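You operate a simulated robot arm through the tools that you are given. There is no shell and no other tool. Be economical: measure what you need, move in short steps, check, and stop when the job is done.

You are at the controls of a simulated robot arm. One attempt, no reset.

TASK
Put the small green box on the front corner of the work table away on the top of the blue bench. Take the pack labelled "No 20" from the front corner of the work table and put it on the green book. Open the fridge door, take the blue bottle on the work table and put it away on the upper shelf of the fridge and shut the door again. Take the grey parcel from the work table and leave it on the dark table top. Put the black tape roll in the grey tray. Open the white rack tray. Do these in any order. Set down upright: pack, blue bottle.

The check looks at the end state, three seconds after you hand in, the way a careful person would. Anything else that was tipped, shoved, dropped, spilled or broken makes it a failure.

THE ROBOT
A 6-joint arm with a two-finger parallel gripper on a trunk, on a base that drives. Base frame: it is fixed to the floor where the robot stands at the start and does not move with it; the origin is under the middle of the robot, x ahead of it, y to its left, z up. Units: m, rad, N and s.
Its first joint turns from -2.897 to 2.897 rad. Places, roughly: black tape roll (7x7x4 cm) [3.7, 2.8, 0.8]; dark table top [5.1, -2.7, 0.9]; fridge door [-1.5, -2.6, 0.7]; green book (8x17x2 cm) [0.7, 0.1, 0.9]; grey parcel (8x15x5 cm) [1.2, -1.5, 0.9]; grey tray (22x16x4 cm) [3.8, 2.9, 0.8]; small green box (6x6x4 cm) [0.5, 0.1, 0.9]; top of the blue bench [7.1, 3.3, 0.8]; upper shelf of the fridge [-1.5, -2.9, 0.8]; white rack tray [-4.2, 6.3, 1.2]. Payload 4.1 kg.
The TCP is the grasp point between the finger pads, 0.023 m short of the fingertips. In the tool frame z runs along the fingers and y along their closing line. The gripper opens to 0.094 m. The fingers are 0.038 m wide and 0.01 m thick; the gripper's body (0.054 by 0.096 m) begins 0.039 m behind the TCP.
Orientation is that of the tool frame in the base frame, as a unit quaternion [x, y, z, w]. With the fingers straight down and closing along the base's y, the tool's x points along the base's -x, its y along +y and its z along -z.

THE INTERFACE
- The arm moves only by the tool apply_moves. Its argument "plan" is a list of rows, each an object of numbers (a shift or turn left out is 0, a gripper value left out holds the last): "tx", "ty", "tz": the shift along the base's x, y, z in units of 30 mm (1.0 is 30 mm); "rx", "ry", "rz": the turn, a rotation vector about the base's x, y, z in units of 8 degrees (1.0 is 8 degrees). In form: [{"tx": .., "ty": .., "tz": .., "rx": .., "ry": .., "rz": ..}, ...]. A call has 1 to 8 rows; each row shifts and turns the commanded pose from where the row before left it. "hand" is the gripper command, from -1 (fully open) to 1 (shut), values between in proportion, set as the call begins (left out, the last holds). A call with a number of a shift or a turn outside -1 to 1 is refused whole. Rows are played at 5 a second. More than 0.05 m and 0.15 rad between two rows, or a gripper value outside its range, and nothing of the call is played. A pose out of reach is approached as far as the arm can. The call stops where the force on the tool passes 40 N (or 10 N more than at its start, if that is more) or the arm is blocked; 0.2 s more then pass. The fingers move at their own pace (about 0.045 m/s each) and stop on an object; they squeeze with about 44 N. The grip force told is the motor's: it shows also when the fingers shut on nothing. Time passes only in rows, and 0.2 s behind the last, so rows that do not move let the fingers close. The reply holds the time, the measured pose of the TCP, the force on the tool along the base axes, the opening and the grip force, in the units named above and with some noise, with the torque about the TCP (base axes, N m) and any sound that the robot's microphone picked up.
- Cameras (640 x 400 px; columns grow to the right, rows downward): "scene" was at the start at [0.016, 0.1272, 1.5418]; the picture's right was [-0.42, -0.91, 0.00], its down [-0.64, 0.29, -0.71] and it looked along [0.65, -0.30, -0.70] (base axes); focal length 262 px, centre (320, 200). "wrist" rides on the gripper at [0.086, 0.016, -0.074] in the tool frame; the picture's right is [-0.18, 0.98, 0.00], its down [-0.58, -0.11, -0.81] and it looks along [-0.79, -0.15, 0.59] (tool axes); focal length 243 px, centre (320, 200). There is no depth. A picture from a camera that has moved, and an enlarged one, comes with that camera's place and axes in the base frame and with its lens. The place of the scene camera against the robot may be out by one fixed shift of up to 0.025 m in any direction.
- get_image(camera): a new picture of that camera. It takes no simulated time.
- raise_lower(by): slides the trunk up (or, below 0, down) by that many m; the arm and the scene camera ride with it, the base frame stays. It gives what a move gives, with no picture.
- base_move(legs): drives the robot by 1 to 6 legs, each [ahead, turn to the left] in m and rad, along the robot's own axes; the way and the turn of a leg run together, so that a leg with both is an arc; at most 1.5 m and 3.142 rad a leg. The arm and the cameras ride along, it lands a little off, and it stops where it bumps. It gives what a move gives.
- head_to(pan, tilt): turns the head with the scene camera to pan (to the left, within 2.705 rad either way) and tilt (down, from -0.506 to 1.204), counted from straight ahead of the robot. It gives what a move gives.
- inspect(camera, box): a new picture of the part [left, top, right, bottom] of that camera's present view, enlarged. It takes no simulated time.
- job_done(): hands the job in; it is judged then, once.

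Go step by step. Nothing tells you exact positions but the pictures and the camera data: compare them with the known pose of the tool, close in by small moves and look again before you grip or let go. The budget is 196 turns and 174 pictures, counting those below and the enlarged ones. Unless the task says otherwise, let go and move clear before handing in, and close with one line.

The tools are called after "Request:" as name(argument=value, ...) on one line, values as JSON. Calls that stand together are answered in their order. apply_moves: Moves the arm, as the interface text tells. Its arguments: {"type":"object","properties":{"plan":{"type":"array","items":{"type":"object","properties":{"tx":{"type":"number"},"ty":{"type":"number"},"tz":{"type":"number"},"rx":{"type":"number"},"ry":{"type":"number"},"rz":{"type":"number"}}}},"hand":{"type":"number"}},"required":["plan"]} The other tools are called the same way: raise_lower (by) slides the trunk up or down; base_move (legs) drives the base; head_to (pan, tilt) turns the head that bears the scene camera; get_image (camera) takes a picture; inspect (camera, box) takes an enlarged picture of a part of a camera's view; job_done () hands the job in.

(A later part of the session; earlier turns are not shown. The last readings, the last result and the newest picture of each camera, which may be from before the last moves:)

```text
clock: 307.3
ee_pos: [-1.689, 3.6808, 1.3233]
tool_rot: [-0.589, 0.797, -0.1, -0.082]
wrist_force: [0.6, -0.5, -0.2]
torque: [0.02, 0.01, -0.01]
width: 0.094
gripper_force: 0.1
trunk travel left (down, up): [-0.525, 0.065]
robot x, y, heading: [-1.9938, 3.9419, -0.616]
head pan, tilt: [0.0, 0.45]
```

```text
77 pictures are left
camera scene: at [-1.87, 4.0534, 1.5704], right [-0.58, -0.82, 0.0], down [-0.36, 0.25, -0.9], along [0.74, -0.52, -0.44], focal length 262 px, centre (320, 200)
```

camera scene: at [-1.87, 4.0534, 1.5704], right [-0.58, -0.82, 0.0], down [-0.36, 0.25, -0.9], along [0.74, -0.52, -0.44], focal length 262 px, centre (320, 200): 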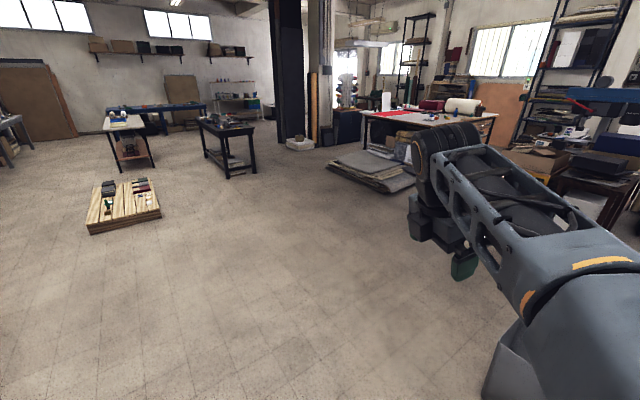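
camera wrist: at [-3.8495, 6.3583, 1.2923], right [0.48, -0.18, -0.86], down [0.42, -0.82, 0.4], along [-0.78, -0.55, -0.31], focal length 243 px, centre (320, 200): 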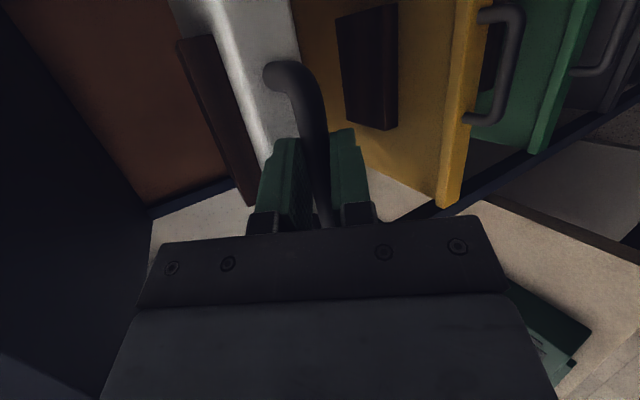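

I'll drive to the corridor left of the work table and south along its near edge.

Request:
base_move(legs=[[0, -0.222], [1.34, 0], [1.34, 0], [0, -0.733], [1.4, 0], [1.0, 0]])

Request:
apply_moves(plan=[{"tz": 0.01}])

Request:
head_to(pan=0.3, tilt=0.5)

Request:
get_image(camera="scene")

```text
clock: 334.4
ee_pos: [-0.1264, -0.8166, 1.3237]
tool_rot: [-0.17, 0.977, -0.054, -0.119]
wrist_force: [-0.3, -0.2, 0.4]
torque: [-0.03, 0.02, 0.0]
width: 0.0937
gripper_force: 0.0
trunk travel left (down, up): [-0.525, 0.065]
robot x, y, heading: [-0.1025, -0.4157, -1.541]
head pan, tilt: [0.0, 0.45]
```

```text
clock: 334.8
ee_pos: [-0.1277, -0.8184, 1.3247]
tool_rot: [-0.17, 0.977, -0.054, -0.119]
wrist_force: [0.5, -0.6, 0.2]
torque: [0.02, 0.03, 0.01]
width: 0.0939
gripper_force: 0.1
trunk travel left (down, up): [-0.525, 0.065]
robot x, y, heading: [-0.1006, -0.4158, -1.537]
head pan, tilt: [0.0, 0.45]
```

```text
clock: 335.6
ee_pos: [-0.1269, -0.8177, 1.3241]
tool_rot: [-0.169, 0.977, -0.055, -0.12]
wrist_force: [0.2, 0.4, 0.4]
torque: [-0.02, -0.03, 0.04]
width: 0.094
gripper_force: 0.1
trunk travel left (down, up): [-0.525, 0.065]
robot x, y, heading: [-0.0995, -0.4189, -1.542]
head pan, tilt: [0.3, 0.499]
```

```text
76 pictures are left
camera scene: at [0.0944, -0.4453, 1.5659], right [-0.95, -0.32, 0.0], down [-0.15, 0.45, -0.88], along [0.28, -0.83, -0.48], focal length 262 px, centre (320, 200)
```

scene: 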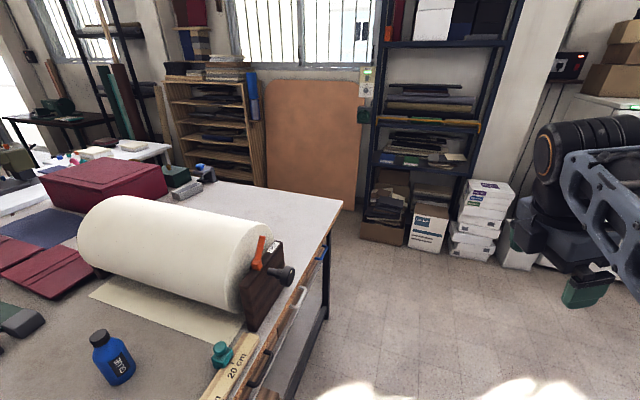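

The bottle is near (0.64, −0.63). The grey parcel sits at about (1.21, −1.43) near the table's right end, so I'll drive round to that end to face it.

Request:
base_move(legs=[[1.33, 0], [0, 1.19], [0.9, 0], [0, 0.35], [0.47, 0], [0, 1.571]])

Request:
head_to(pan=0, tilt=0.8)

Request:
get_image(camera="scene")

```text
clock: 356.8
ee_pos: [1.3018, -1.6795, 1.3238]
tool_rot: [0.982, 0.137, 0.122, -0.049]
wrist_force: [0.2, 0.1, 0.4]
torque: [-0.01, -0.01, -0.02]
width: 0.0938
gripper_force: 0.1
trunk travel left (down, up): [-0.525, 0.065]
robot x, y, heading: [1.2462, -2.0748, 1.532]
head pan, tilt: [0.3, 0.499]
```

```text
clock: 357.6
ee_pos: [1.301, -1.6793, 1.3237]
tool_rot: [0.982, 0.136, 0.122, -0.049]
wrist_force: [0.5, 0.4, -0.5]
torque: [-0.05, -0.02, 0.02]
width: 0.0941
gripper_force: 0.1
trunk travel left (down, up): [-0.525, 0.065]
robot x, y, heading: [1.2502, -2.0766, 1.533]
head pan, tilt: [0.0, 0.799]
```

```text
75 pictures are left
camera scene: at [1.0847, -2.0538, 1.54], right [1.0, -0.04, 0.0], down [-0.03, -0.72, -0.7], along [0.03, 0.7, -0.72], focal length 262 px, centre (320, 200)
```

scene: 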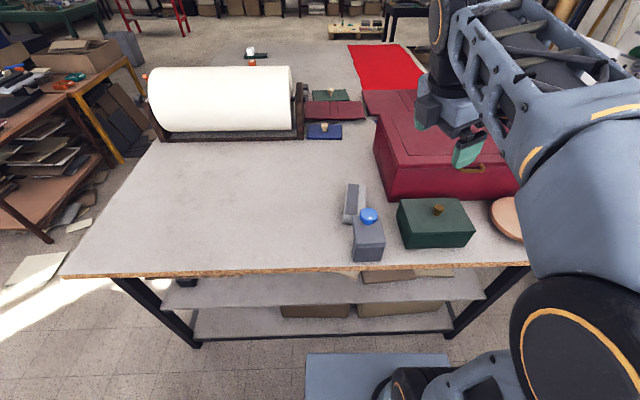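

Request:
inspect(camera="scene", box=[320, 170, 480, 270])

```text
4.00 times, centred on (400, 220) of scene
camera zoom: at [1.0847, -2.0538, 1.54], right [1.0, -0.04, 0.0], down [-0.03, -0.72, -0.7], along [0.03, 0.7, -0.72], focal length 1048 px, centre (0, 120)
```

zoom: 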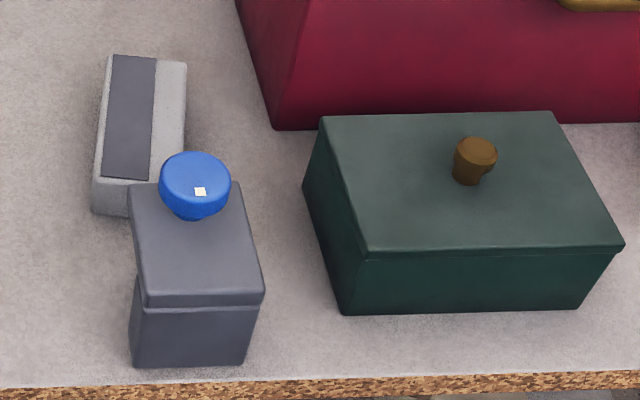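

The parcel is the light-grey box with the dark tape strip at about (1.22, −1.49), long axis near y; the box with the blue knob is close to its near end. I'll level the tool, turn it so that it closes across the 8 cm width, and go above it.

Request:
apply_moves(plan=[{"rx": -0.46, "ry": 0.8}, {"rx": -0.46, "ry": 0.82}, {"rz": 1, "tx": -0.4, "ty": 0.9}, {"rz": 1, "tx": -0.4, "ty": 0.9}, {"rz": 1, "tx": -0.4, "ty": 0.9}, {"rz": 1, "tx": -0.4, "ty": 0.9}, {"rz": 1, "tx": -0.4, "ty": 0.9}, {"rz": 1, "tx": -0.4, "ty": 0.9}])

Request:
apply_moves(plan=[{"rz": 1, "tx": -0.3, "ty": 0.9, "tz": -0.8}, {"rz": 1, "tz": -0.9}, {"tz": -0.9}, {"tz": -0.9}, {"tz": -0.9}, {"tz": -0.9}, {}])

Request:
get_image(camera="wrist")

Request:
inspect(camera="scene", box=[300, 120, 540, 270])

```text
clock: 359.4
ee_pos: [1.2303, -1.5158, 1.3222]
tool_rot: [0.848, 0.53, 0.0, 0.0]
wrist_force: [0.5, 0.2, 0.2]
torque: [0.0, -0.02, 0.0]
width: 0.094
gripper_force: 0.2
trunk travel left (down, up): [-0.525, 0.065]
robot x, y, heading: [1.245, -2.0783, 1.532]
head pan, tilt: [0.0, 0.799]
```

```text
clock: 361.0
ee_pos: [1.22, -1.4907, 1.1654]
tool_rot: [0.768, 0.641, -0.001, -0.003]
wrist_force: [0.2, -0.1, 0.3]
torque: [0.0, 0.02, -0.02]
width: 0.0941
gripper_force: 0.1
trunk travel left (down, up): [-0.525, 0.065]
robot x, y, heading: [1.2484, -2.075, 1.529]
head pan, tilt: [0.0, 0.799]
```

```text
73 pictures are left
camera wrist: at [1.2517, -1.408, 1.2399], right [0.93, -0.36, 0.0], down [-0.21, -0.55, 0.81], along [-0.29, -0.75, -0.59], focal length 243 px, centre (320, 200)
```

wrist: 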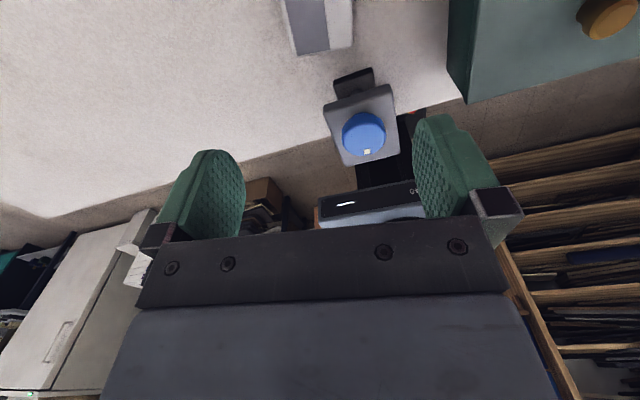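

```text
2.67 times, centred on (420, 195) of scene
camera zoom: at [1.0847, -2.0537, 1.5399], right [1.0, -0.04, 0.0], down [-0.03, -0.72, -0.7], along [0.03, 0.7, -0.72], focal length 699 px, centre (53, 213)
```

zoom: 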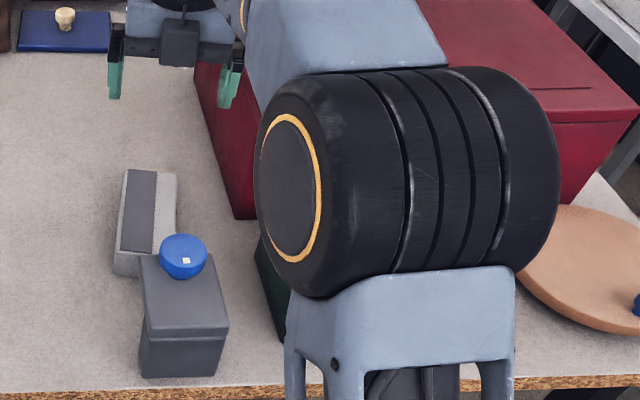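

The parcel's centre is more like (1.231, −1.45). I'll shift, descend partway and look again.

Request:
apply_moves(plan=[{"tx": 0.35, "ty": 0.7, "rz": -0.35}, {"ty": 0.6, "tz": -0.8}, {"tz": -1}, {"tz": -1}, {"tz": -1}, {}])

Request:
get_image(camera="wrist")

Request:
inspect(camera="scene", box=[320, 120, 480, 220])

```text
clock: 362.4
ee_pos: [1.2318, -1.45, 1.051]
tool_rot: [0.783, 0.622, 0.0, -0.001]
wrist_force: [-0.2, 0.3, -0.5]
torque: [-0.01, 0.0, 0.04]
width: 0.0939
gripper_force: 0.1
trunk travel left (down, up): [-0.525, 0.065]
robot x, y, heading: [1.2504, -2.0792, 1.53]
head pan, tilt: [0.0, 0.799]
```

```text
71 pictures are left
camera wrist: at [1.267, -1.3711, 1.1257], right [0.92, -0.4, 0.0], down [-0.24, -0.54, 0.81], along [-0.33, -0.74, -0.59], focal length 243 px, centre (320, 200)
```

wrist: 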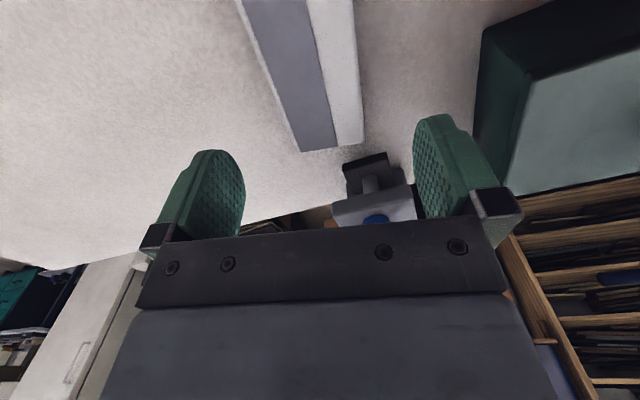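

```text
4.00 times, centred on (400, 170) of scene
camera zoom: at [1.0848, -2.0537, 1.5399], right [1.0, -0.04, 0.0], down [-0.03, -0.72, -0.7], along [0.03, 0.7, -0.72], focal length 1048 px, centre (0, 320)
```

zoom: 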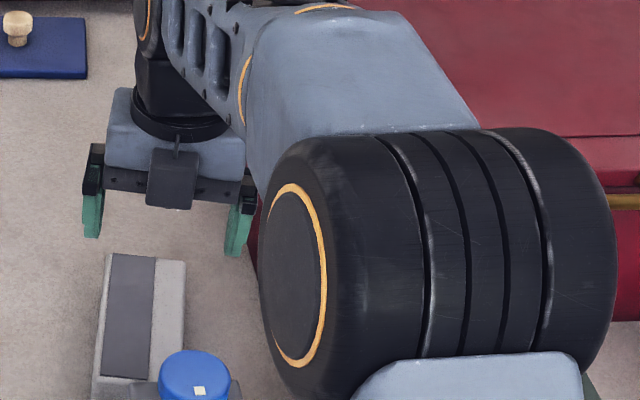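

Aligned. I'll descend to grip height and close.

Request:
apply_moves(plan=[{"tx": -0.2, "tz": -0.8}, {"tz": -1}, {"tz": -1}, {"tz": -0.8}, {"tz": -0.5}, {}])

Request:
get_image(camera="wrist")

```text
clock: 363.8
ee_pos: [1.2257, -1.45, 0.9288]
tool_rot: [0.783, 0.622, -0.001, -0.002]
wrist_force: [0.4, 0.3, 0.2]
torque: [0.0, -0.02, -0.03]
width: 0.0938
gripper_force: 0.0
trunk travel left (down, up): [-0.525, 0.065]
robot x, y, heading: [1.2492, -2.0774, 1.531]
head pan, tilt: [0.0, 0.799]
```

```text
69 pictures are left
camera wrist: at [1.2606, -1.3702, 1.0036], right [0.92, -0.4, 0.0], down [-0.24, -0.54, 0.81], along [-0.33, -0.74, -0.59], focal length 243 px, centre (320, 200)
```

wrist: 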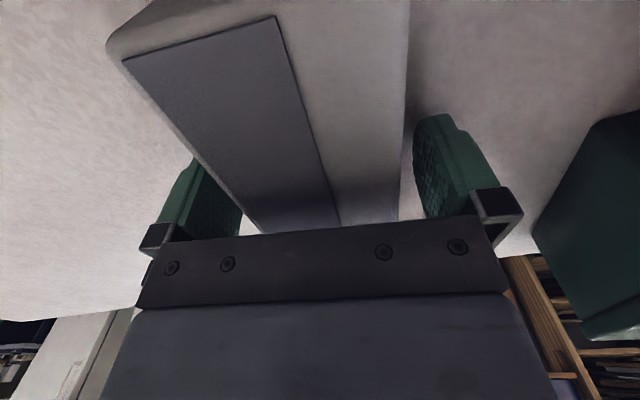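

Request:
apply_moves(plan=[{}, {}, {}, {}], hand=1)

Request:
apply_moves(plan=[{"tz": 0.1}, {"tz": 0.2}, {"tz": 0.3}, {"tz": 0.4}, {"tz": 0.4}, {"tz": 0.4}, {"tz": 0.4}, {}])

Request:
get_image(camera="wrist")

```text
clock: 364.8
ee_pos: [1.2252, -1.4512, 0.9298]
tool_rot: [0.783, 0.622, -0.001, -0.002]
wrist_force: [0.4, 0.0, -0.3]
torque: [-0.11, -0.1, 0.13]
width: 0.0701
gripper_force: 43.5
trunk travel left (down, up): [-0.525, 0.065]
robot x, y, heading: [1.2516, -2.075, 1.536]
head pan, tilt: [0.0, 0.799]
```

```text
clock: 366.6
ee_pos: [1.225, -1.4511, 0.9945]
tool_rot: [0.784, 0.621, 0.0, -0.001]
wrist_force: [-0.3, -0.6, -2.6]
torque: [-0.02, 0.02, -0.03]
width: 0.0696
gripper_force: 44.1
trunk travel left (down, up): [-0.525, 0.065]
robot x, y, heading: [1.2542, -2.0777, 1.527]
head pan, tilt: [0.0, 0.799]
```

```text
68 pictures are left
camera wrist: at [1.2609, -1.3706, 1.0694], right [0.92, -0.4, 0.0], down [-0.24, -0.54, 0.81], along [-0.33, -0.74, -0.59], focal length 243 px, centre (320, 200)
```

wrist: 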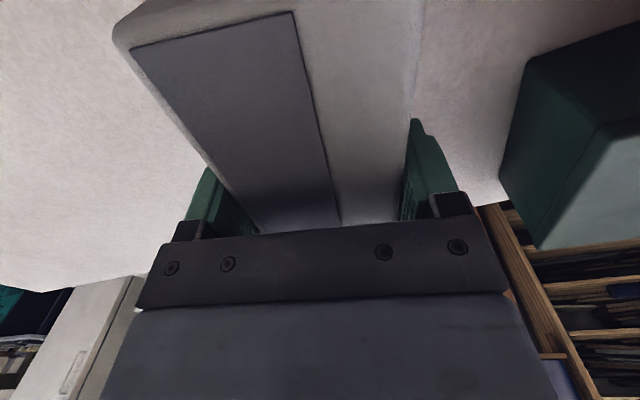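

The parcel is held. I'll lift well clear, tuck in, and look east toward the dark table.

Request:
apply_moves(plan=[{"tz": 0.6}, {"tz": 0.8}, {"tz": 0.8}, {"tz": 0.8}, {"tz": 0.8}, {"tz": 0.8}, {"tz": 0.8}, {"tz": 0.8}])

Request:
apply_moves(plan=[{"ty": -0.5}, {"ty": -0.7}, {"ty": -0.7}, {"ty": -0.7}, {"ty": -0.7}, {"ty": -0.7}, {"ty": -0.7}, {}])

Request:
head_to(pan=-1.45, tilt=0.45)

Request:
get_image(camera="scene")

```text
clock: 368.4
ee_pos: [1.2255, -1.4501, 1.1796]
tool_rot: [0.783, 0.622, 0.0, -0.002]
wrist_force: [-0.4, 0.1, -3.3]
torque: [-0.02, 0.0, 0.0]
width: 0.0697
gripper_force: 43.5
trunk travel left (down, up): [-0.525, 0.065]
robot x, y, heading: [1.2495, -2.0765, 1.529]
head pan, tilt: [0.0, 0.799]
```

```text
clock: 370.2
ee_pos: [1.226, -1.5935, 1.1788]
tool_rot: [0.783, 0.622, 0.0, -0.002]
wrist_force: [-0.4, 0.2, -3.4]
torque: [-0.01, 0.01, 0.01]
width: 0.0694
gripper_force: 44.2
trunk travel left (down, up): [-0.525, 0.065]
robot x, y, heading: [1.249, -2.0754, 1.533]
head pan, tilt: [0.0, 0.799]
```

```text
clock: 371.7
ee_pos: [1.2263, -1.5927, 1.1803]
tool_rot: [0.783, 0.622, 0.0, -0.002]
wrist_force: [0.3, 0.7, -2.6]
torque: [-0.01, -0.02, 0.01]
width: 0.0699
gripper_force: 44.1
trunk travel left (down, up): [-0.525, 0.065]
robot x, y, heading: [1.2483, -2.0749, 1.528]
head pan, tilt: [-1.45, 0.45]
```

```text
67 pictures are left
camera scene: at [1.1731, -2.1268, 1.5704], right [0.08, -1.0, 0.0], down [-0.43, -0.04, -0.9], along [0.9, 0.07, -0.44], focal length 262 px, centre (320, 200)
```

scene: 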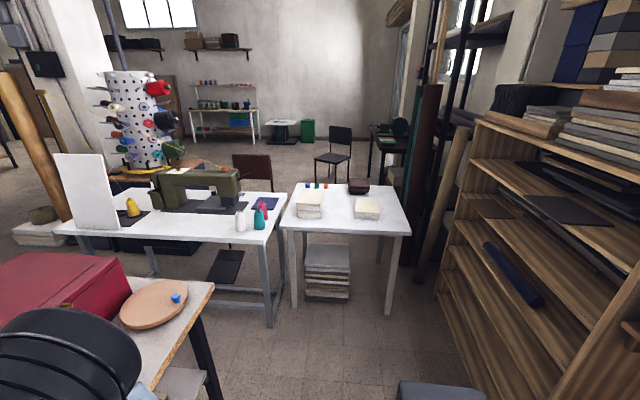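

The direct way east is blocked by the white tables, so I'll take the parcel back around the north corridor and then south to the dark table.

Request:
base_move(legs=[[0, 1.61], [0.5, 0], [0, -0.35], [0.93, 0], [0, -1.22], [1.4, 0]])

```text
clock: 393.8
ee_pos: [-0.1893, 0.0735, 1.1806]
tool_rot: [0.768, 0.641, 0.0, -0.001]
wrist_force: [-0.1, 0.4, -2.2]
torque: [-0.02, 0.02, -0.03]
width: 0.0697
gripper_force: 43.2
trunk travel left (down, up): [-0.525, 0.065]
robot x, y, heading: [-0.1385, -0.4066, 1.583]
head pan, tilt: [-1.45, 0.45]
```

Request:
base_move(legs=[[1.2, 0], [1.14, 0], [0, -1.6], [1.5, 0], [1.5, 0], [1.5, 0]])

Request:
head_to(pan=-1.0, tilt=0.45)

Request:
get_image(camera="scene")

```text
clock: 430.5
ee_pos: [4.864, 1.9569, 1.1792]
tool_rot: [0.996, -0.089, 0.001, -0.001]
wrist_force: [0.1, -0.2, -2.7]
torque: [0.02, 0.03, 0.03]
width: 0.0698
gripper_force: 44.3
trunk travel left (down, up): [-0.525, 0.065]
robot x, y, heading: [4.3844, 1.9094, 0.007]
head pan, tilt: [-1.45, 0.45]
```

```text
clock: 431.4
ee_pos: [4.8643, 1.9567, 1.1794]
tool_rot: [0.996, -0.089, 0.002, -0.001]
wrist_force: [0.2, 0.3, -3.1]
torque: [-0.01, 0.04, 0.0]
width: 0.0699
gripper_force: 43.9
trunk travel left (down, up): [-0.525, 0.065]
robot x, y, heading: [4.3798, 1.9147, 0.01]
head pan, tilt: [-1.0, 0.45]
```

```text
66 pictures are left
camera scene: at [4.3725, 1.9932, 1.5704], right [-0.84, -0.55, 0.0], down [-0.24, 0.36, -0.9], along [0.49, -0.75, -0.44], focal length 262 px, centre (320, 200)
```

scene: 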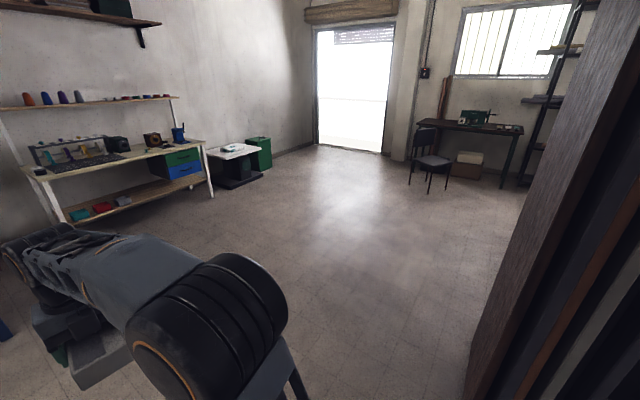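

The area is open, and the dark table with the green machine is by the far wall with a chair in front. A closer look at its top.

Request:
inspect(camera="scene", box=[390, 90, 550, 200])

```text
3.64 times, centred on (470, 145) of scene
camera zoom: at [4.3725, 1.9932, 1.5704], right [-0.84, -0.55, 0.0], down [-0.24, 0.36, -0.9], along [0.49, -0.75, -0.44], focal length 953 px, centre (-226, 400)
```

zoom: 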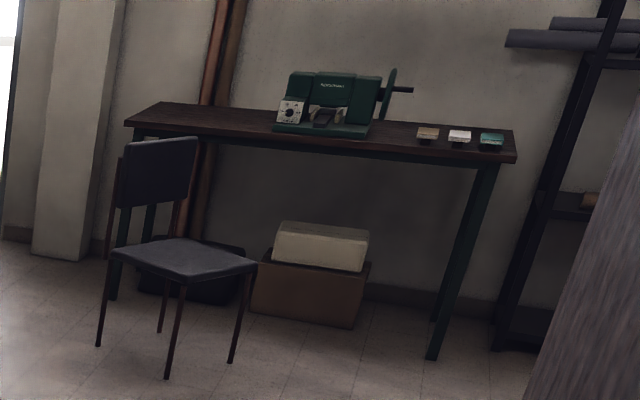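

The left part of the dark top (x ≈ 5.0–5.4) is free. I'll approach it past the chair, standing at about (5.65, −1.5) first.

Request:
base_move(legs=[[0, -1.21], [1.2, 0], [1.2, 0], [1.15, 0], [0, -0.37]])

Request:
head_to(pan=-0.2, tilt=0.6)

Request:
get_image(camera="scene")

```text
clock: 452.8
ee_pos: [5.5628, -1.9355, 1.1801]
tool_rot: [-0.612, 0.791, -0.001, 0.001]
wrist_force: [-0.6, 0.4, -3.7]
torque: [0.02, 0.01, -0.02]
width: 0.0699
gripper_force: 44.3
trunk travel left (down, up): [-0.525, 0.065]
robot x, y, heading: [5.5493, -1.4523, -1.635]
head pan, tilt: [-1.0, 0.45]
```

```text
clock: 454.0
ee_pos: [5.5638, -1.9362, 1.1797]
tool_rot: [-0.611, 0.791, -0.002, 0.0]
wrist_force: [0.6, 0.2, -3.7]
torque: [0.0, -0.01, -0.01]
width: 0.0698
gripper_force: 43.6
trunk travel left (down, up): [-0.525, 0.065]
robot x, y, heading: [5.5543, -1.4482, -1.638]
head pan, tilt: [-0.201, 0.6]
```

```text
64 pictures are left
camera scene: at [5.7021, -1.4934, 1.5568], right [-0.96, 0.27, 0.0], down [0.15, 0.54, -0.83], along [-0.22, -0.8, -0.56], focal length 262 px, centre (320, 200)
```

scene: 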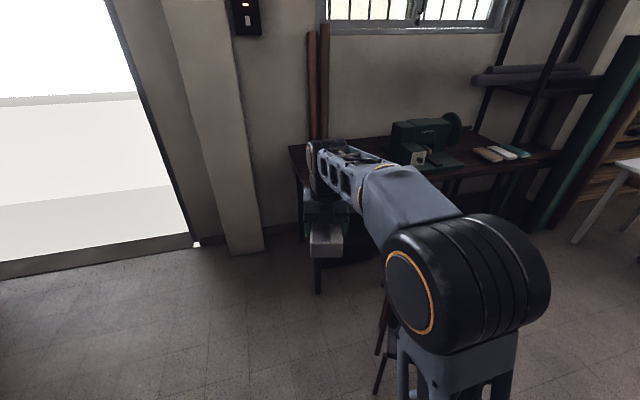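

The chair's east side is at x ≈ 5.28, so I'll veer slightly east and drive up beside it.

Request:
base_move(legs=[[0, 0.32], [0.5, 0], [0, -0.35], [0.12, 0]])

Request:
head_to(pan=-0.35, tilt=0.85)

Request:
get_image(camera="scene")

Request:
get_image(camera="wrist")

```text
clock: 459.8
ee_pos: [5.6607, -2.5343, 1.18]
tool_rot: [-0.6, 0.8, -0.001, 0.0]
wrist_force: [0.5, 0.6, -3.2]
torque: [0.02, -0.03, -0.02]
width: 0.0697
gripper_force: 43.7
trunk travel left (down, up): [-0.525, 0.065]
robot x, y, heading: [5.6636, -2.0476, -1.667]
head pan, tilt: [-0.201, 0.6]
```

```text
clock: 460.6
ee_pos: [5.6597, -2.5324, 1.1787]
tool_rot: [-0.6, 0.8, -0.001, 0.0]
wrist_force: [0.1, -0.6, -4.0]
torque: [0.0, 0.02, 0.01]
width: 0.0697
gripper_force: 43.7
trunk travel left (down, up): [-0.525, 0.065]
robot x, y, heading: [5.6671, -2.0484, -1.663]
head pan, tilt: [-0.351, 0.85]
```

```text
63 pictures are left
camera scene: at [5.8044, -2.0812, 1.536], right [-0.9, 0.43, 0.0], down [0.32, 0.68, -0.66], along [-0.29, -0.6, -0.75], focal length 262 px, centre (320, 200)
```

scene: 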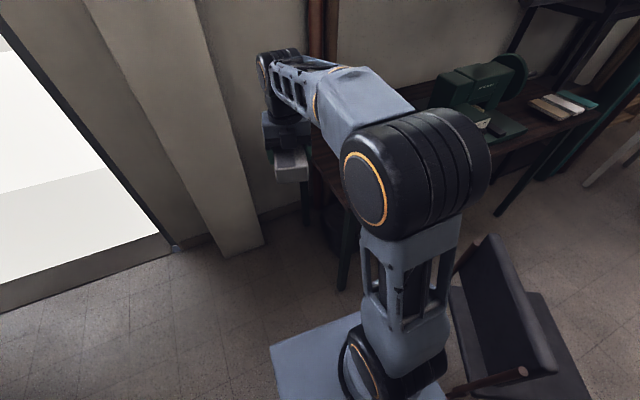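

```text
62 pictures are left
camera wrist: at [5.621, -2.6115, 1.2547], right [-0.89, 0.45, 0.0], down [0.27, 0.53, 0.81], along [0.37, 0.72, -0.59], focal length 243 px, centre (320, 200)
```

wrist: 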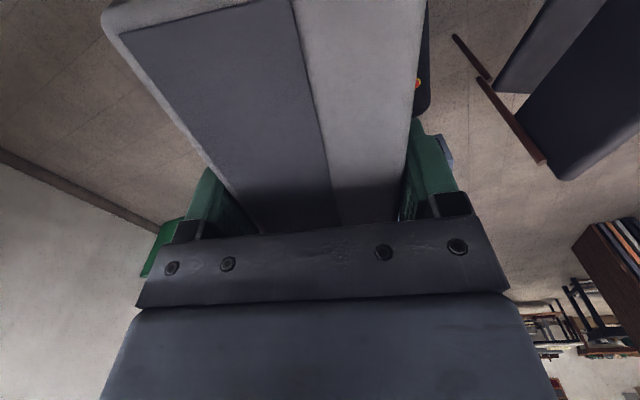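

The table's left-front corner is at about (5.44, −2.58). I'll move 10 cm closer and swing the parcel over to about (5.32, −2.72).

Request:
base_move(legs=[[0.1, 0]])

Request:
apply_moves(plan=[{"tx": -0.6, "ty": -0.1}, {"tx": -0.9, "ty": -0.2}, {"tx": -0.9, "ty": -0.2}, {"tx": -0.9, "ty": -0.2}, {"tx": -0.9, "ty": -0.2}, {"tx": -0.9, "ty": -0.2}, {"tx": -0.9, "ty": -0.2}, {"tx": -0.9, "ty": -0.2}])

Request:
apply_moves(plan=[{"tx": -0.9, "ty": -0.3}, {"tx": -0.9, "ty": -0.3}, {"tx": -0.9, "ty": -0.4}, {"tx": -0.9, "ty": -0.4}, {"tx": -0.4}, {"tz": -0.5}, {"tz": -0.8}, {}])

Request:
get_image(camera="scene")

Request:
get_image(camera="wrist")

```text
clock: 461.7
ee_pos: [5.6508, -2.6345, 1.1791]
tool_rot: [-0.599, 0.801, -0.001, 0.0]
wrist_force: [-0.4, -0.8, -3.7]
torque: [0.0, -0.01, 0.03]
width: 0.0702
gripper_force: 43.8
trunk travel left (down, up): [-0.525, 0.065]
robot x, y, heading: [5.6593, -2.1501, -1.667]
head pan, tilt: [-0.351, 0.85]
```

```text
clock: 463.5
ee_pos: [5.564, -2.698, 1.1782]
tool_rot: [-0.594, 0.805, 0.002, -0.003]
wrist_force: [-0.6, -0.7, -3.2]
torque: [0.01, -0.02, -0.01]
width: 0.07
gripper_force: 44.3
out of reach, approached as far as the arm can: row 4, 5, 6, 7, 8
trunk travel left (down, up): [-0.525, 0.065]
robot x, y, heading: [5.6594, -2.1489, -1.671]
head pan, tilt: [-0.351, 0.85]
```

```text
clock: 465.3
ee_pos: [5.5606, -2.7599, 1.1369]
tool_rot: [-0.597, 0.802, 0.0, 0.0]
wrist_force: [0.1, 0.7, -3.6]
torque: [0.01, 0.01, -0.02]
width: 0.0699
gripper_force: 43.8
out of reach, approached as far as the arm can: row 1, 2, 3, 4, 5, 6
trunk travel left (down, up): [-0.525, 0.065]
robot x, y, heading: [5.6559, -2.1495, -1.664]
head pan, tilt: [-0.351, 0.85]
```

```text
61 pictures are left
camera scene: at [5.7947, -2.1808, 1.5359], right [-0.9, 0.43, 0.0], down [0.33, 0.68, -0.66], along [-0.29, -0.59, -0.75], focal length 262 px, centre (320, 200)
```

scene: 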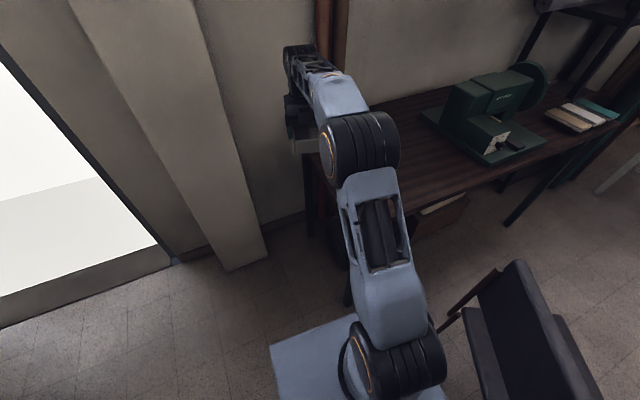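

```text
60 pictures are left
camera wrist: at [5.52, -2.8376, 1.2124], right [-0.89, 0.46, 0.0], down [0.27, 0.53, 0.81], along [0.37, 0.72, -0.59], focal length 243 px, centre (320, 200)
```

wrist: 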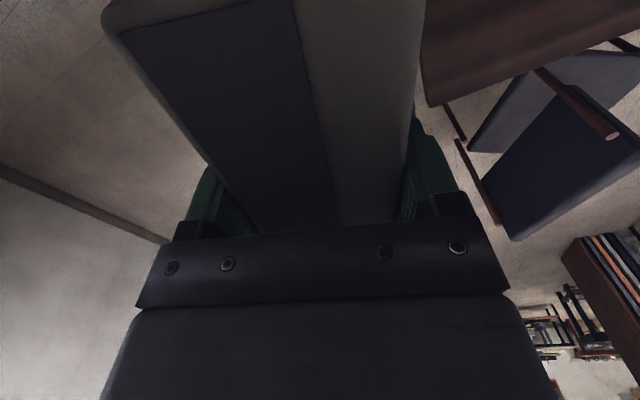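

The wrist is at its turning limit for a sideways sweep. I'll turn the tool clockwise with the motion.

Request:
apply_moves(plan=[{"rz": -1}, {"rz": -1}, {"rz": -1}, {"rz": -1}, {}])

```text
clock: 466.5
ee_pos: [5.559, -2.7589, 1.1381]
tool_rot: [-0.355, 0.935, -0.002, 0.0]
wrist_force: [0.0, 0.5, -3.8]
torque: [0.03, 0.02, 0.0]
width: 0.0699
gripper_force: 43.9
trunk travel left (down, up): [-0.525, 0.065]
robot x, y, heading: [5.6564, -2.146, -1.669]
head pan, tilt: [-0.351, 0.85]
```

Request:
apply_moves(plan=[{"tx": -0.8, "ty": 0.2, "rz": -0.5}, {"tx": -1, "ty": 0.2, "rz": -0.5}, {"tx": -1, "ty": 0.2, "rz": -0.5}, {"tx": -1, "ty": 0.2, "rz": -0.5}, {"tx": -1, "ty": 0.2}, {"tx": -1, "ty": 0.2}, {"tx": -1, "ty": 0.1}, {"tx": -1}])

Request:
get_image(camera="scene")

Request:
get_image(camera="wrist")

```text
clock: 468.3
ee_pos: [5.3209, -2.7223, 1.1376]
tool_rot: [-0.223, 0.975, -0.001, 0.001]
wrist_force: [-0.3, 0.7, -2.1]
torque: [0.01, -0.03, -0.02]
width: 0.0696
gripper_force: 44.0
trunk travel left (down, up): [-0.525, 0.065]
robot x, y, heading: [5.6548, -2.1487, -1.672]
head pan, tilt: [-0.351, 0.85]
```

```text
59 pictures are left
camera scene: at [5.7938, -2.1812, 1.536], right [-0.9, 0.43, 0.0], down [0.33, 0.68, -0.66], along [-0.29, -0.59, -0.75], focal length 262 px, centre (320, 200)
```

scene: 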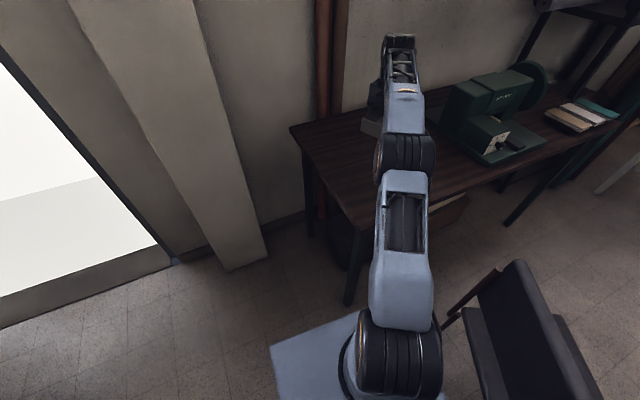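

```text
58 pictures are left
camera wrist: at [5.2366, -2.744, 1.2121], right [-0.26, 0.97, 0.0], down [0.57, 0.16, 0.81], along [0.78, 0.21, -0.59], focal length 243 px, centre (320, 200)
```

wrist: 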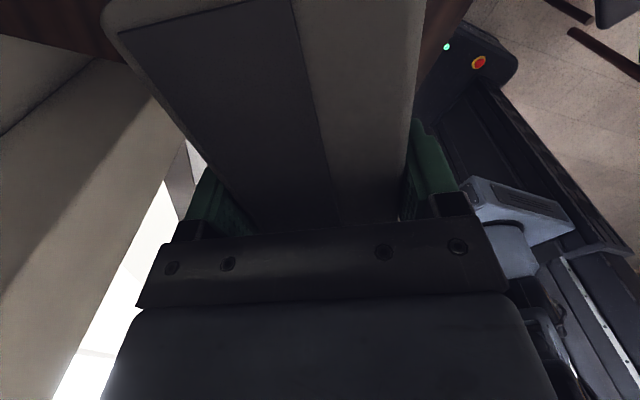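

Over the table end. I'll shift slightly further in and lower.

Request:
apply_moves(plan=[{"tx": -0.8, "ty": -0.5, "tz": -0.5}, {"tz": -0.9}, {"tz": -0.9}, {"tz": -0.9}, {"tz": -0.9}, {"tz": -0.9}, {"tz": -0.5}, {}])

Request:
inspect(camera="scene", box=[280, 60, 480, 220])

Request:
get_image(camera="wrist")

```text
clock: 470.1
ee_pos: [5.3088, -2.7258, 0.9665]
tool_rot: [-0.222, 0.975, -0.001, -0.001]
wrist_force: [-0.2, 0.2, -2.8]
torque: [0.01, -0.01, 0.0]
width: 0.0698
gripper_force: 44.3
out of reach, approached as far as the arm can: row 1
trunk travel left (down, up): [-0.525, 0.065]
robot x, y, heading: [5.659, -2.1484, -1.674]
head pan, tilt: [-0.351, 0.85]
```

```text
2.50 times, centred on (380, 140) of scene
camera zoom: at [5.7945, -2.1808, 1.5359], right [-0.9, 0.43, 0.0], down [0.33, 0.68, -0.66], along [-0.29, -0.59, -0.75], focal length 655 px, centre (170, 350)
```

zoom: 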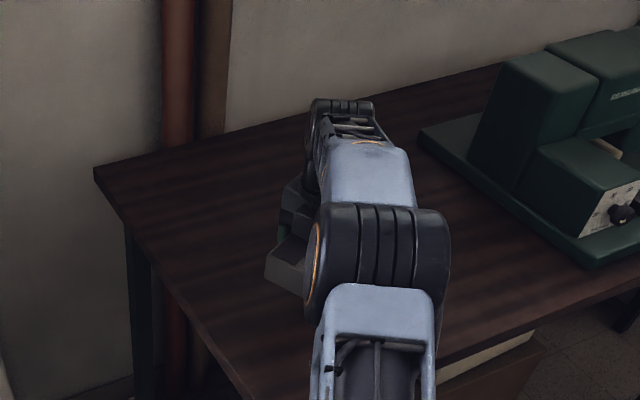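

```text
56 pictures are left
camera wrist: at [5.2229, -2.7483, 1.0422], right [-0.26, 0.97, 0.0], down [0.57, 0.16, 0.81], along [0.78, 0.21, -0.59], focal length 243 px, centre (320, 200)
```

wrist: 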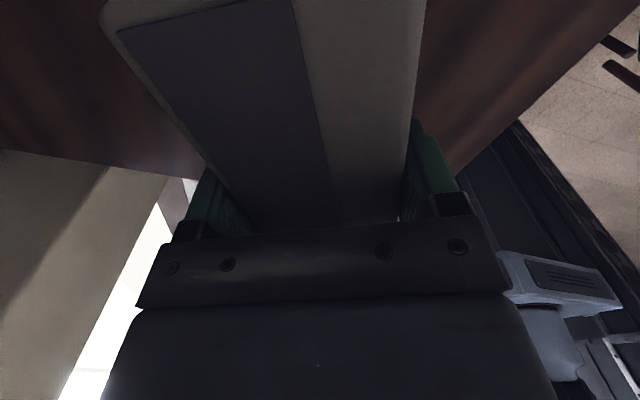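

Request:
apply_moves(plan=[{"tz": -0.5}, {"tz": -0.4}, {"tz": -0.2}, {"tz": -0.2}, {"tz": -0.15}, {}])

Request:
apply_moves(plan=[{"tz": -0.13}, {"tz": -0.13}, {"tz": -0.13}, {}])

Request:
get_image(camera="wrist")

```text
clock: 471.5
ee_pos: [5.3076, -2.7252, 0.9238]
tool_rot: [-0.222, 0.975, -0.002, -0.001]
wrist_force: [-0.2, 0.2, -3.4]
torque: [0.0, 0.0, -0.01]
width: 0.0696
gripper_force: 43.9
trunk travel left (down, up): [-0.525, 0.065]
robot x, y, heading: [5.6546, -2.1475, -1.675]
head pan, tilt: [-0.351, 0.85]
```

```text
clock: 472.5
ee_pos: [5.3073, -2.7249, 0.9127]
tool_rot: [-0.223, 0.975, -0.001, 0.0]
wrist_force: [0.4, -1.1, -3.1]
torque: [0.01, -0.01, 0.01]
width: 0.0697
gripper_force: 44.0
trunk travel left (down, up): [-0.525, 0.065]
robot x, y, heading: [5.6554, -2.1465, -1.668]
head pan, tilt: [-0.351, 0.85]
```

```text
55 pictures are left
camera wrist: at [5.2218, -2.748, 0.9877], right [-0.26, 0.97, 0.0], down [0.57, 0.16, 0.81], along [0.78, 0.21, -0.59], focal length 243 px, centre (320, 200)
```

wrist: 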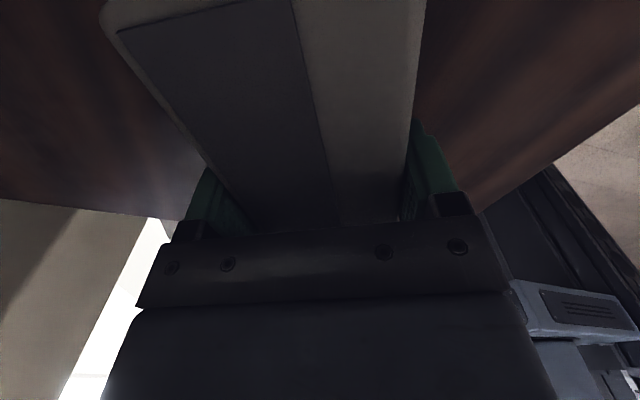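

Request:
apply_moves(plan=[{"tz": -0.12}, {"tz": -0.12}, {"tz": -0.1}, {}])

Request:
apply_moves(plan=[{"tz": -0.08}, {"tz": -0.08}, {"tz": -0.08}, {}])

```text
clock: 473.5
ee_pos: [5.3082, -2.7242, 0.9024]
tool_rot: [-0.223, 0.975, 0.0, 0.0]
wrist_force: [-0.4, -0.1, -3.1]
torque: [0.03, 0.0, -0.01]
width: 0.0698
gripper_force: 43.8
trunk travel left (down, up): [-0.525, 0.065]
robot x, y, heading: [5.6584, -2.1499, -1.666]
head pan, tilt: [-0.351, 0.85]
```

```text
clock: 474.5
ee_pos: [5.3082, -2.7245, 0.8953]
tool_rot: [-0.222, 0.975, -0.001, -0.001]
wrist_force: [0.0, -0.3, -3.2]
torque: [0.0, 0.01, 0.01]
width: 0.0697
gripper_force: 43.9
trunk travel left (down, up): [-0.525, 0.065]
robot x, y, heading: [5.6558, -2.1439, -1.67]
head pan, tilt: [-0.351, 0.85]
```

Request:
apply_moves(plan=[{"tz": -0.08}, {"tz": -0.08}, {"tz": -0.08}, {}])

Request:
apply_moves(plan=[{"tz": -0.07}, {"tz": -0.07}, {}])

```text
clock: 475.5
ee_pos: [5.3077, -2.7241, 0.8883]
tool_rot: [-0.223, 0.975, -0.002, -0.001]
wrist_force: [0.1, 0.0, 1.1]
torque: [-0.03, 0.36, -0.01]
width: 0.0694
gripper_force: 44.1
trunk travel left (down, up): [-0.525, 0.065]
robot x, y, heading: [5.6559, -2.146, -1.666]
head pan, tilt: [-0.351, 0.85]
```

```text
clock: 476.3
ee_pos: [5.3086, -2.7247, 0.8879]
tool_rot: [-0.223, 0.975, -0.005, -0.003]
wrist_force: [2.6, 0.7, 31.3]
torque: [1.53, -0.43, -0.25]
width: 0.07
gripper_force: 44.1
trunk travel left (down, up): [-0.525, 0.065]
robot x, y, heading: [5.6567, -2.1485, -1.662]
head pan, tilt: [-0.351, 0.85]
```

Contact at last. I'll ease up, release, and rise.

Request:
apply_moves(plan=[{"tz": 0.12}, {}])

Request:
apply_moves(plan=[{}, {}, {}, {}], hand=-1)

Request:
apply_moves(plan=[{"tz": 0.3}, {"tz": 0.7}, {"tz": 1}, {"tz": 1}, {"tz": 1}, {"tz": 1}, {"tz": 1}, {"tz": 1}])

Request:
apply_moves(plan=[{"tx": 0.9, "ty": 0.2}, {"tx": 1, "ty": 0.3}, {"tx": 1, "ty": 0.3}, {"tx": 1, "ty": 0.3}, {"tx": 1, "ty": 0.3}, {"tx": 1, "ty": 0.3}, {"tx": 1, "ty": 0.3}, {"tx": 1, "ty": 0.3}])

Request:
get_image(camera="scene")

```text
clock: 476.9
ee_pos: [5.3073, -2.7245, 0.8882]
tool_rot: [-0.222, 0.975, -0.002, -0.001]
wrist_force: [0.1, -1.1, 15.9]
torque: [-0.36, 1.42, 0.13]
width: 0.0697
gripper_force: 44.0
trunk travel left (down, up): [-0.525, 0.065]
robot x, y, heading: [5.6561, -2.1459, -1.669]
head pan, tilt: [-0.351, 0.85]
```

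```text
clock: 477.9
ee_pos: [5.3064, -2.7244, 0.8879]
tool_rot: [-0.223, 0.975, -0.001, 0.0]
wrist_force: [0.3, -0.1, -0.8]
torque: [0.0, 0.01, 0.02]
width: 0.0937
gripper_force: 0.0
trunk travel left (down, up): [-0.525, 0.065]
robot x, y, heading: [5.6562, -2.1488, -1.663]
head pan, tilt: [-0.351, 0.85]
```

```text
clock: 479.7
ee_pos: [5.307, -2.7235, 1.0996]
tool_rot: [-0.223, 0.975, 0.0, 0.0]
wrist_force: [0.0, 0.2, -0.6]
torque: [0.01, 0.03, 0.0]
width: 0.0938
gripper_force: 0.1
trunk travel left (down, up): [-0.525, 0.065]
robot x, y, heading: [5.6578, -2.1473, -1.669]
head pan, tilt: [-0.351, 0.85]
```

```text
clock: 481.5
ee_pos: [5.5434, -2.6537, 1.0989]
tool_rot: [-0.223, 0.975, -0.002, -0.001]
wrist_force: [-0.3, -0.2, 0.1]
torque: [-0.01, -0.02, 0.0]
width: 0.094
gripper_force: 0.1
trunk travel left (down, up): [-0.525, 0.065]
robot x, y, heading: [5.6526, -2.146, -1.663]
head pan, tilt: [-0.351, 0.85]
```

```text
54 pictures are left
camera scene: at [5.7951, -2.1803, 1.5359], right [-0.9, 0.43, 0.0], down [0.33, 0.68, -0.66], along [-0.29, -0.6, -0.75], focal length 262 px, centre (320, 200)
```

scene: 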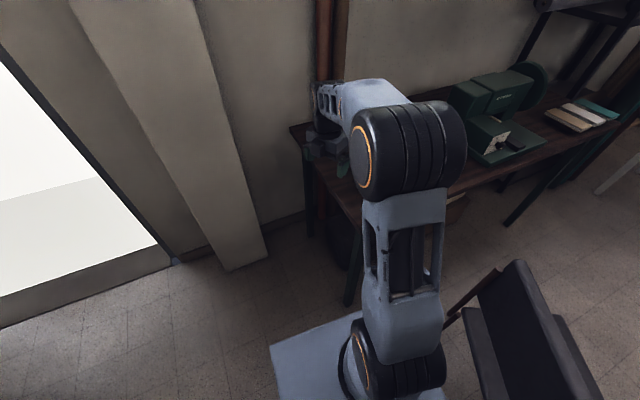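

I'll back off and verify the parcel.

Request:
base_move(legs=[[-0.6, 0]])

Request:
get_image(camera="scene")

```text
clock: 484.9
ee_pos: [5.6044, -2.0598, 1.0992]
tool_rot: [-0.226, 0.974, -0.002, 0.0]
wrist_force: [-0.6, 0.1, 0.0]
torque: [0.0, 0.01, 0.03]
width: 0.0939
gripper_force: 0.2
trunk travel left (down, up): [-0.525, 0.065]
robot x, y, heading: [5.7086, -1.5537, -1.657]
head pan, tilt: [-0.351, 0.85]
```

```text
53 pictures are left
camera scene: at [5.8505, -1.5841, 1.5359], right [-0.9, 0.43, 0.0], down [0.32, 0.68, -0.66], along [-0.28, -0.6, -0.75], focal length 262 px, centre (320, 200)
```

scene: 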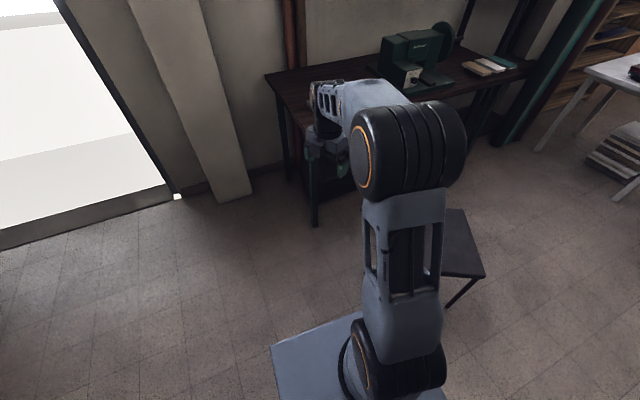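

Request:
base_move(legs=[[0, 1.1]])

Request:
head_to(pan=-1.5, tilt=0.6)

Request:
get_image(camera="scene")

```text
clock: 488.1
ee_pos: [6.1151, -1.8774, 1.0989]
tool_rot: [-0.704, 0.711, -0.001, 0.0]
wrist_force: [0.3, 0.1, 0.5]
torque: [0.0, 0.01, 0.03]
width: 0.094
gripper_force: 0.1
trunk travel left (down, up): [-0.525, 0.065]
robot x, y, heading: [5.7112, -1.5546, -0.559]
head pan, tilt: [-0.351, 0.85]
```

```text
clock: 489.5
ee_pos: [6.1158, -1.8776, 1.0988]
tool_rot: [-0.704, 0.711, -0.001, 0.0]
wrist_force: [-0.2, -0.1, -0.5]
torque: [0.0, -0.02, 0.01]
width: 0.0941
gripper_force: 0.1
trunk travel left (down, up): [-0.525, 0.065]
robot x, y, heading: [5.7113, -1.5508, -0.561]
head pan, tilt: [-1.499, 0.6]
```

```text
52 pictures are left
camera scene: at [5.7085, -1.4637, 1.5568], right [-0.89, 0.47, 0.0], down [0.26, 0.5, -0.82], along [-0.38, -0.73, -0.57], focal length 262 px, centre (320, 200)
```

scene: 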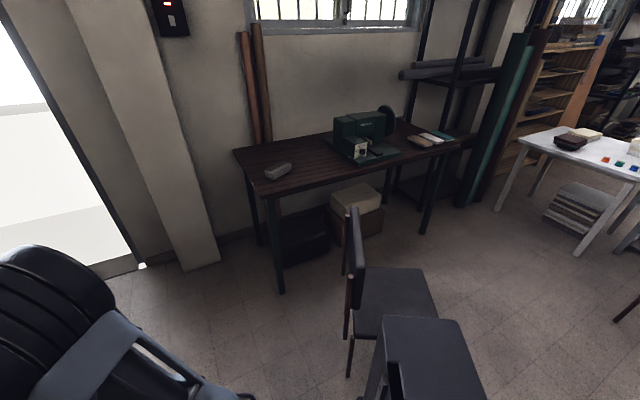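

The parcel lies flat on the dark table. Now back around to the fridge side.

Request:
base_move(legs=[[0, 2.49], [1.23, 0], [1.23, 0], [1.23, 0], [0, 1.212], [1.5, 0]])

Request:
base_move(legs=[[1.5, 0], [1.5, 0]])

```text
clock: 523.1
ee_pos: [2.4809, 1.9862, 1.0987]
tool_rot: [0.486, 0.874, -0.001, -0.002]
wrist_force: [0.1, 0.2, -0.7]
torque: [-0.04, 0.04, -0.02]
width: 0.0938
gripper_force: 0.0
trunk travel left (down, up): [-0.525, 0.065]
robot x, y, heading: [2.9954, 1.9272, -3.126]
head pan, tilt: [-1.499, 0.6]
```

```text
clock: 537.6
ee_pos: [-0.5288, 1.9341, 1.0987]
tool_rot: [0.483, 0.875, 0.0, -0.001]
wrist_force: [0.6, 0.2, 0.0]
torque: [0.01, 0.01, -0.02]
width: 0.0939
gripper_force: 0.1
trunk travel left (down, up): [-0.525, 0.065]
robot x, y, heading: [-0.0151, 1.881, -3.125]
head pan, tilt: [-1.499, 0.6]
```

Request:
base_move(legs=[[0, 1.52], [1.5, 0], [1.5, 0]])

Request:
head_to(pan=-0.7, tilt=0.45)

Request:
get_image(camera="scene")

```text
clock: 555.8
ee_pos: [-0.1063, -1.6323, 1.0994]
tool_rot: [-0.268, 0.963, 0.0, 0.0]
wrist_force: [0.0, 0.3, -0.3]
torque: [0.02, 0.02, -0.01]
width: 0.0939
gripper_force: 0.0
trunk travel left (down, up): [-0.525, 0.065]
robot x, y, heading: [-0.042, -1.1135, -1.57]
head pan, tilt: [-1.499, 0.6]
```

```text
clock: 557.0
ee_pos: [-0.1066, -1.632, 1.0995]
tool_rot: [-0.268, 0.963, -0.001, -0.001]
wrist_force: [-0.4, -0.3, -0.6]
torque: [-0.02, 0.01, 0.04]
width: 0.0939
gripper_force: 0.1
trunk travel left (down, up): [-0.525, 0.065]
robot x, y, heading: [-0.0424, -1.1171, -1.572]
head pan, tilt: [-0.7, 0.45]
```

```text
51 pictures are left
camera scene: at [0.0655, -1.1328, 1.5704], right [-0.76, 0.65, 0.0], down [0.28, 0.33, -0.9], along [-0.58, -0.69, -0.44], focal length 262 px, centre (320, 200)
```

scene: 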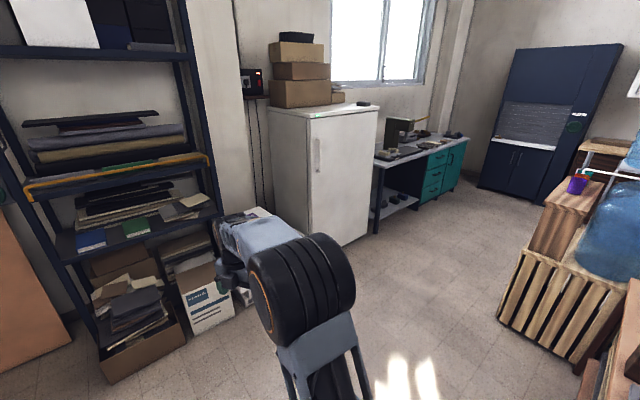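

Request:
inspect(camera="scene", box=[240, 70, 420, 270])

```text
2.00 times, centred on (330, 170) of scene
camera zoom: at [0.0655, -1.1328, 1.5704], right [-0.76, 0.65, 0.0], down [0.28, 0.33, -0.9], along [-0.58, -0.69, -0.44], focal length 524 px, centre (300, 260)
```

zoom: 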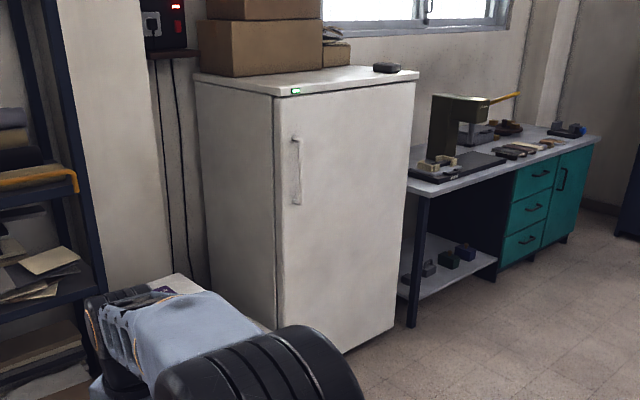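

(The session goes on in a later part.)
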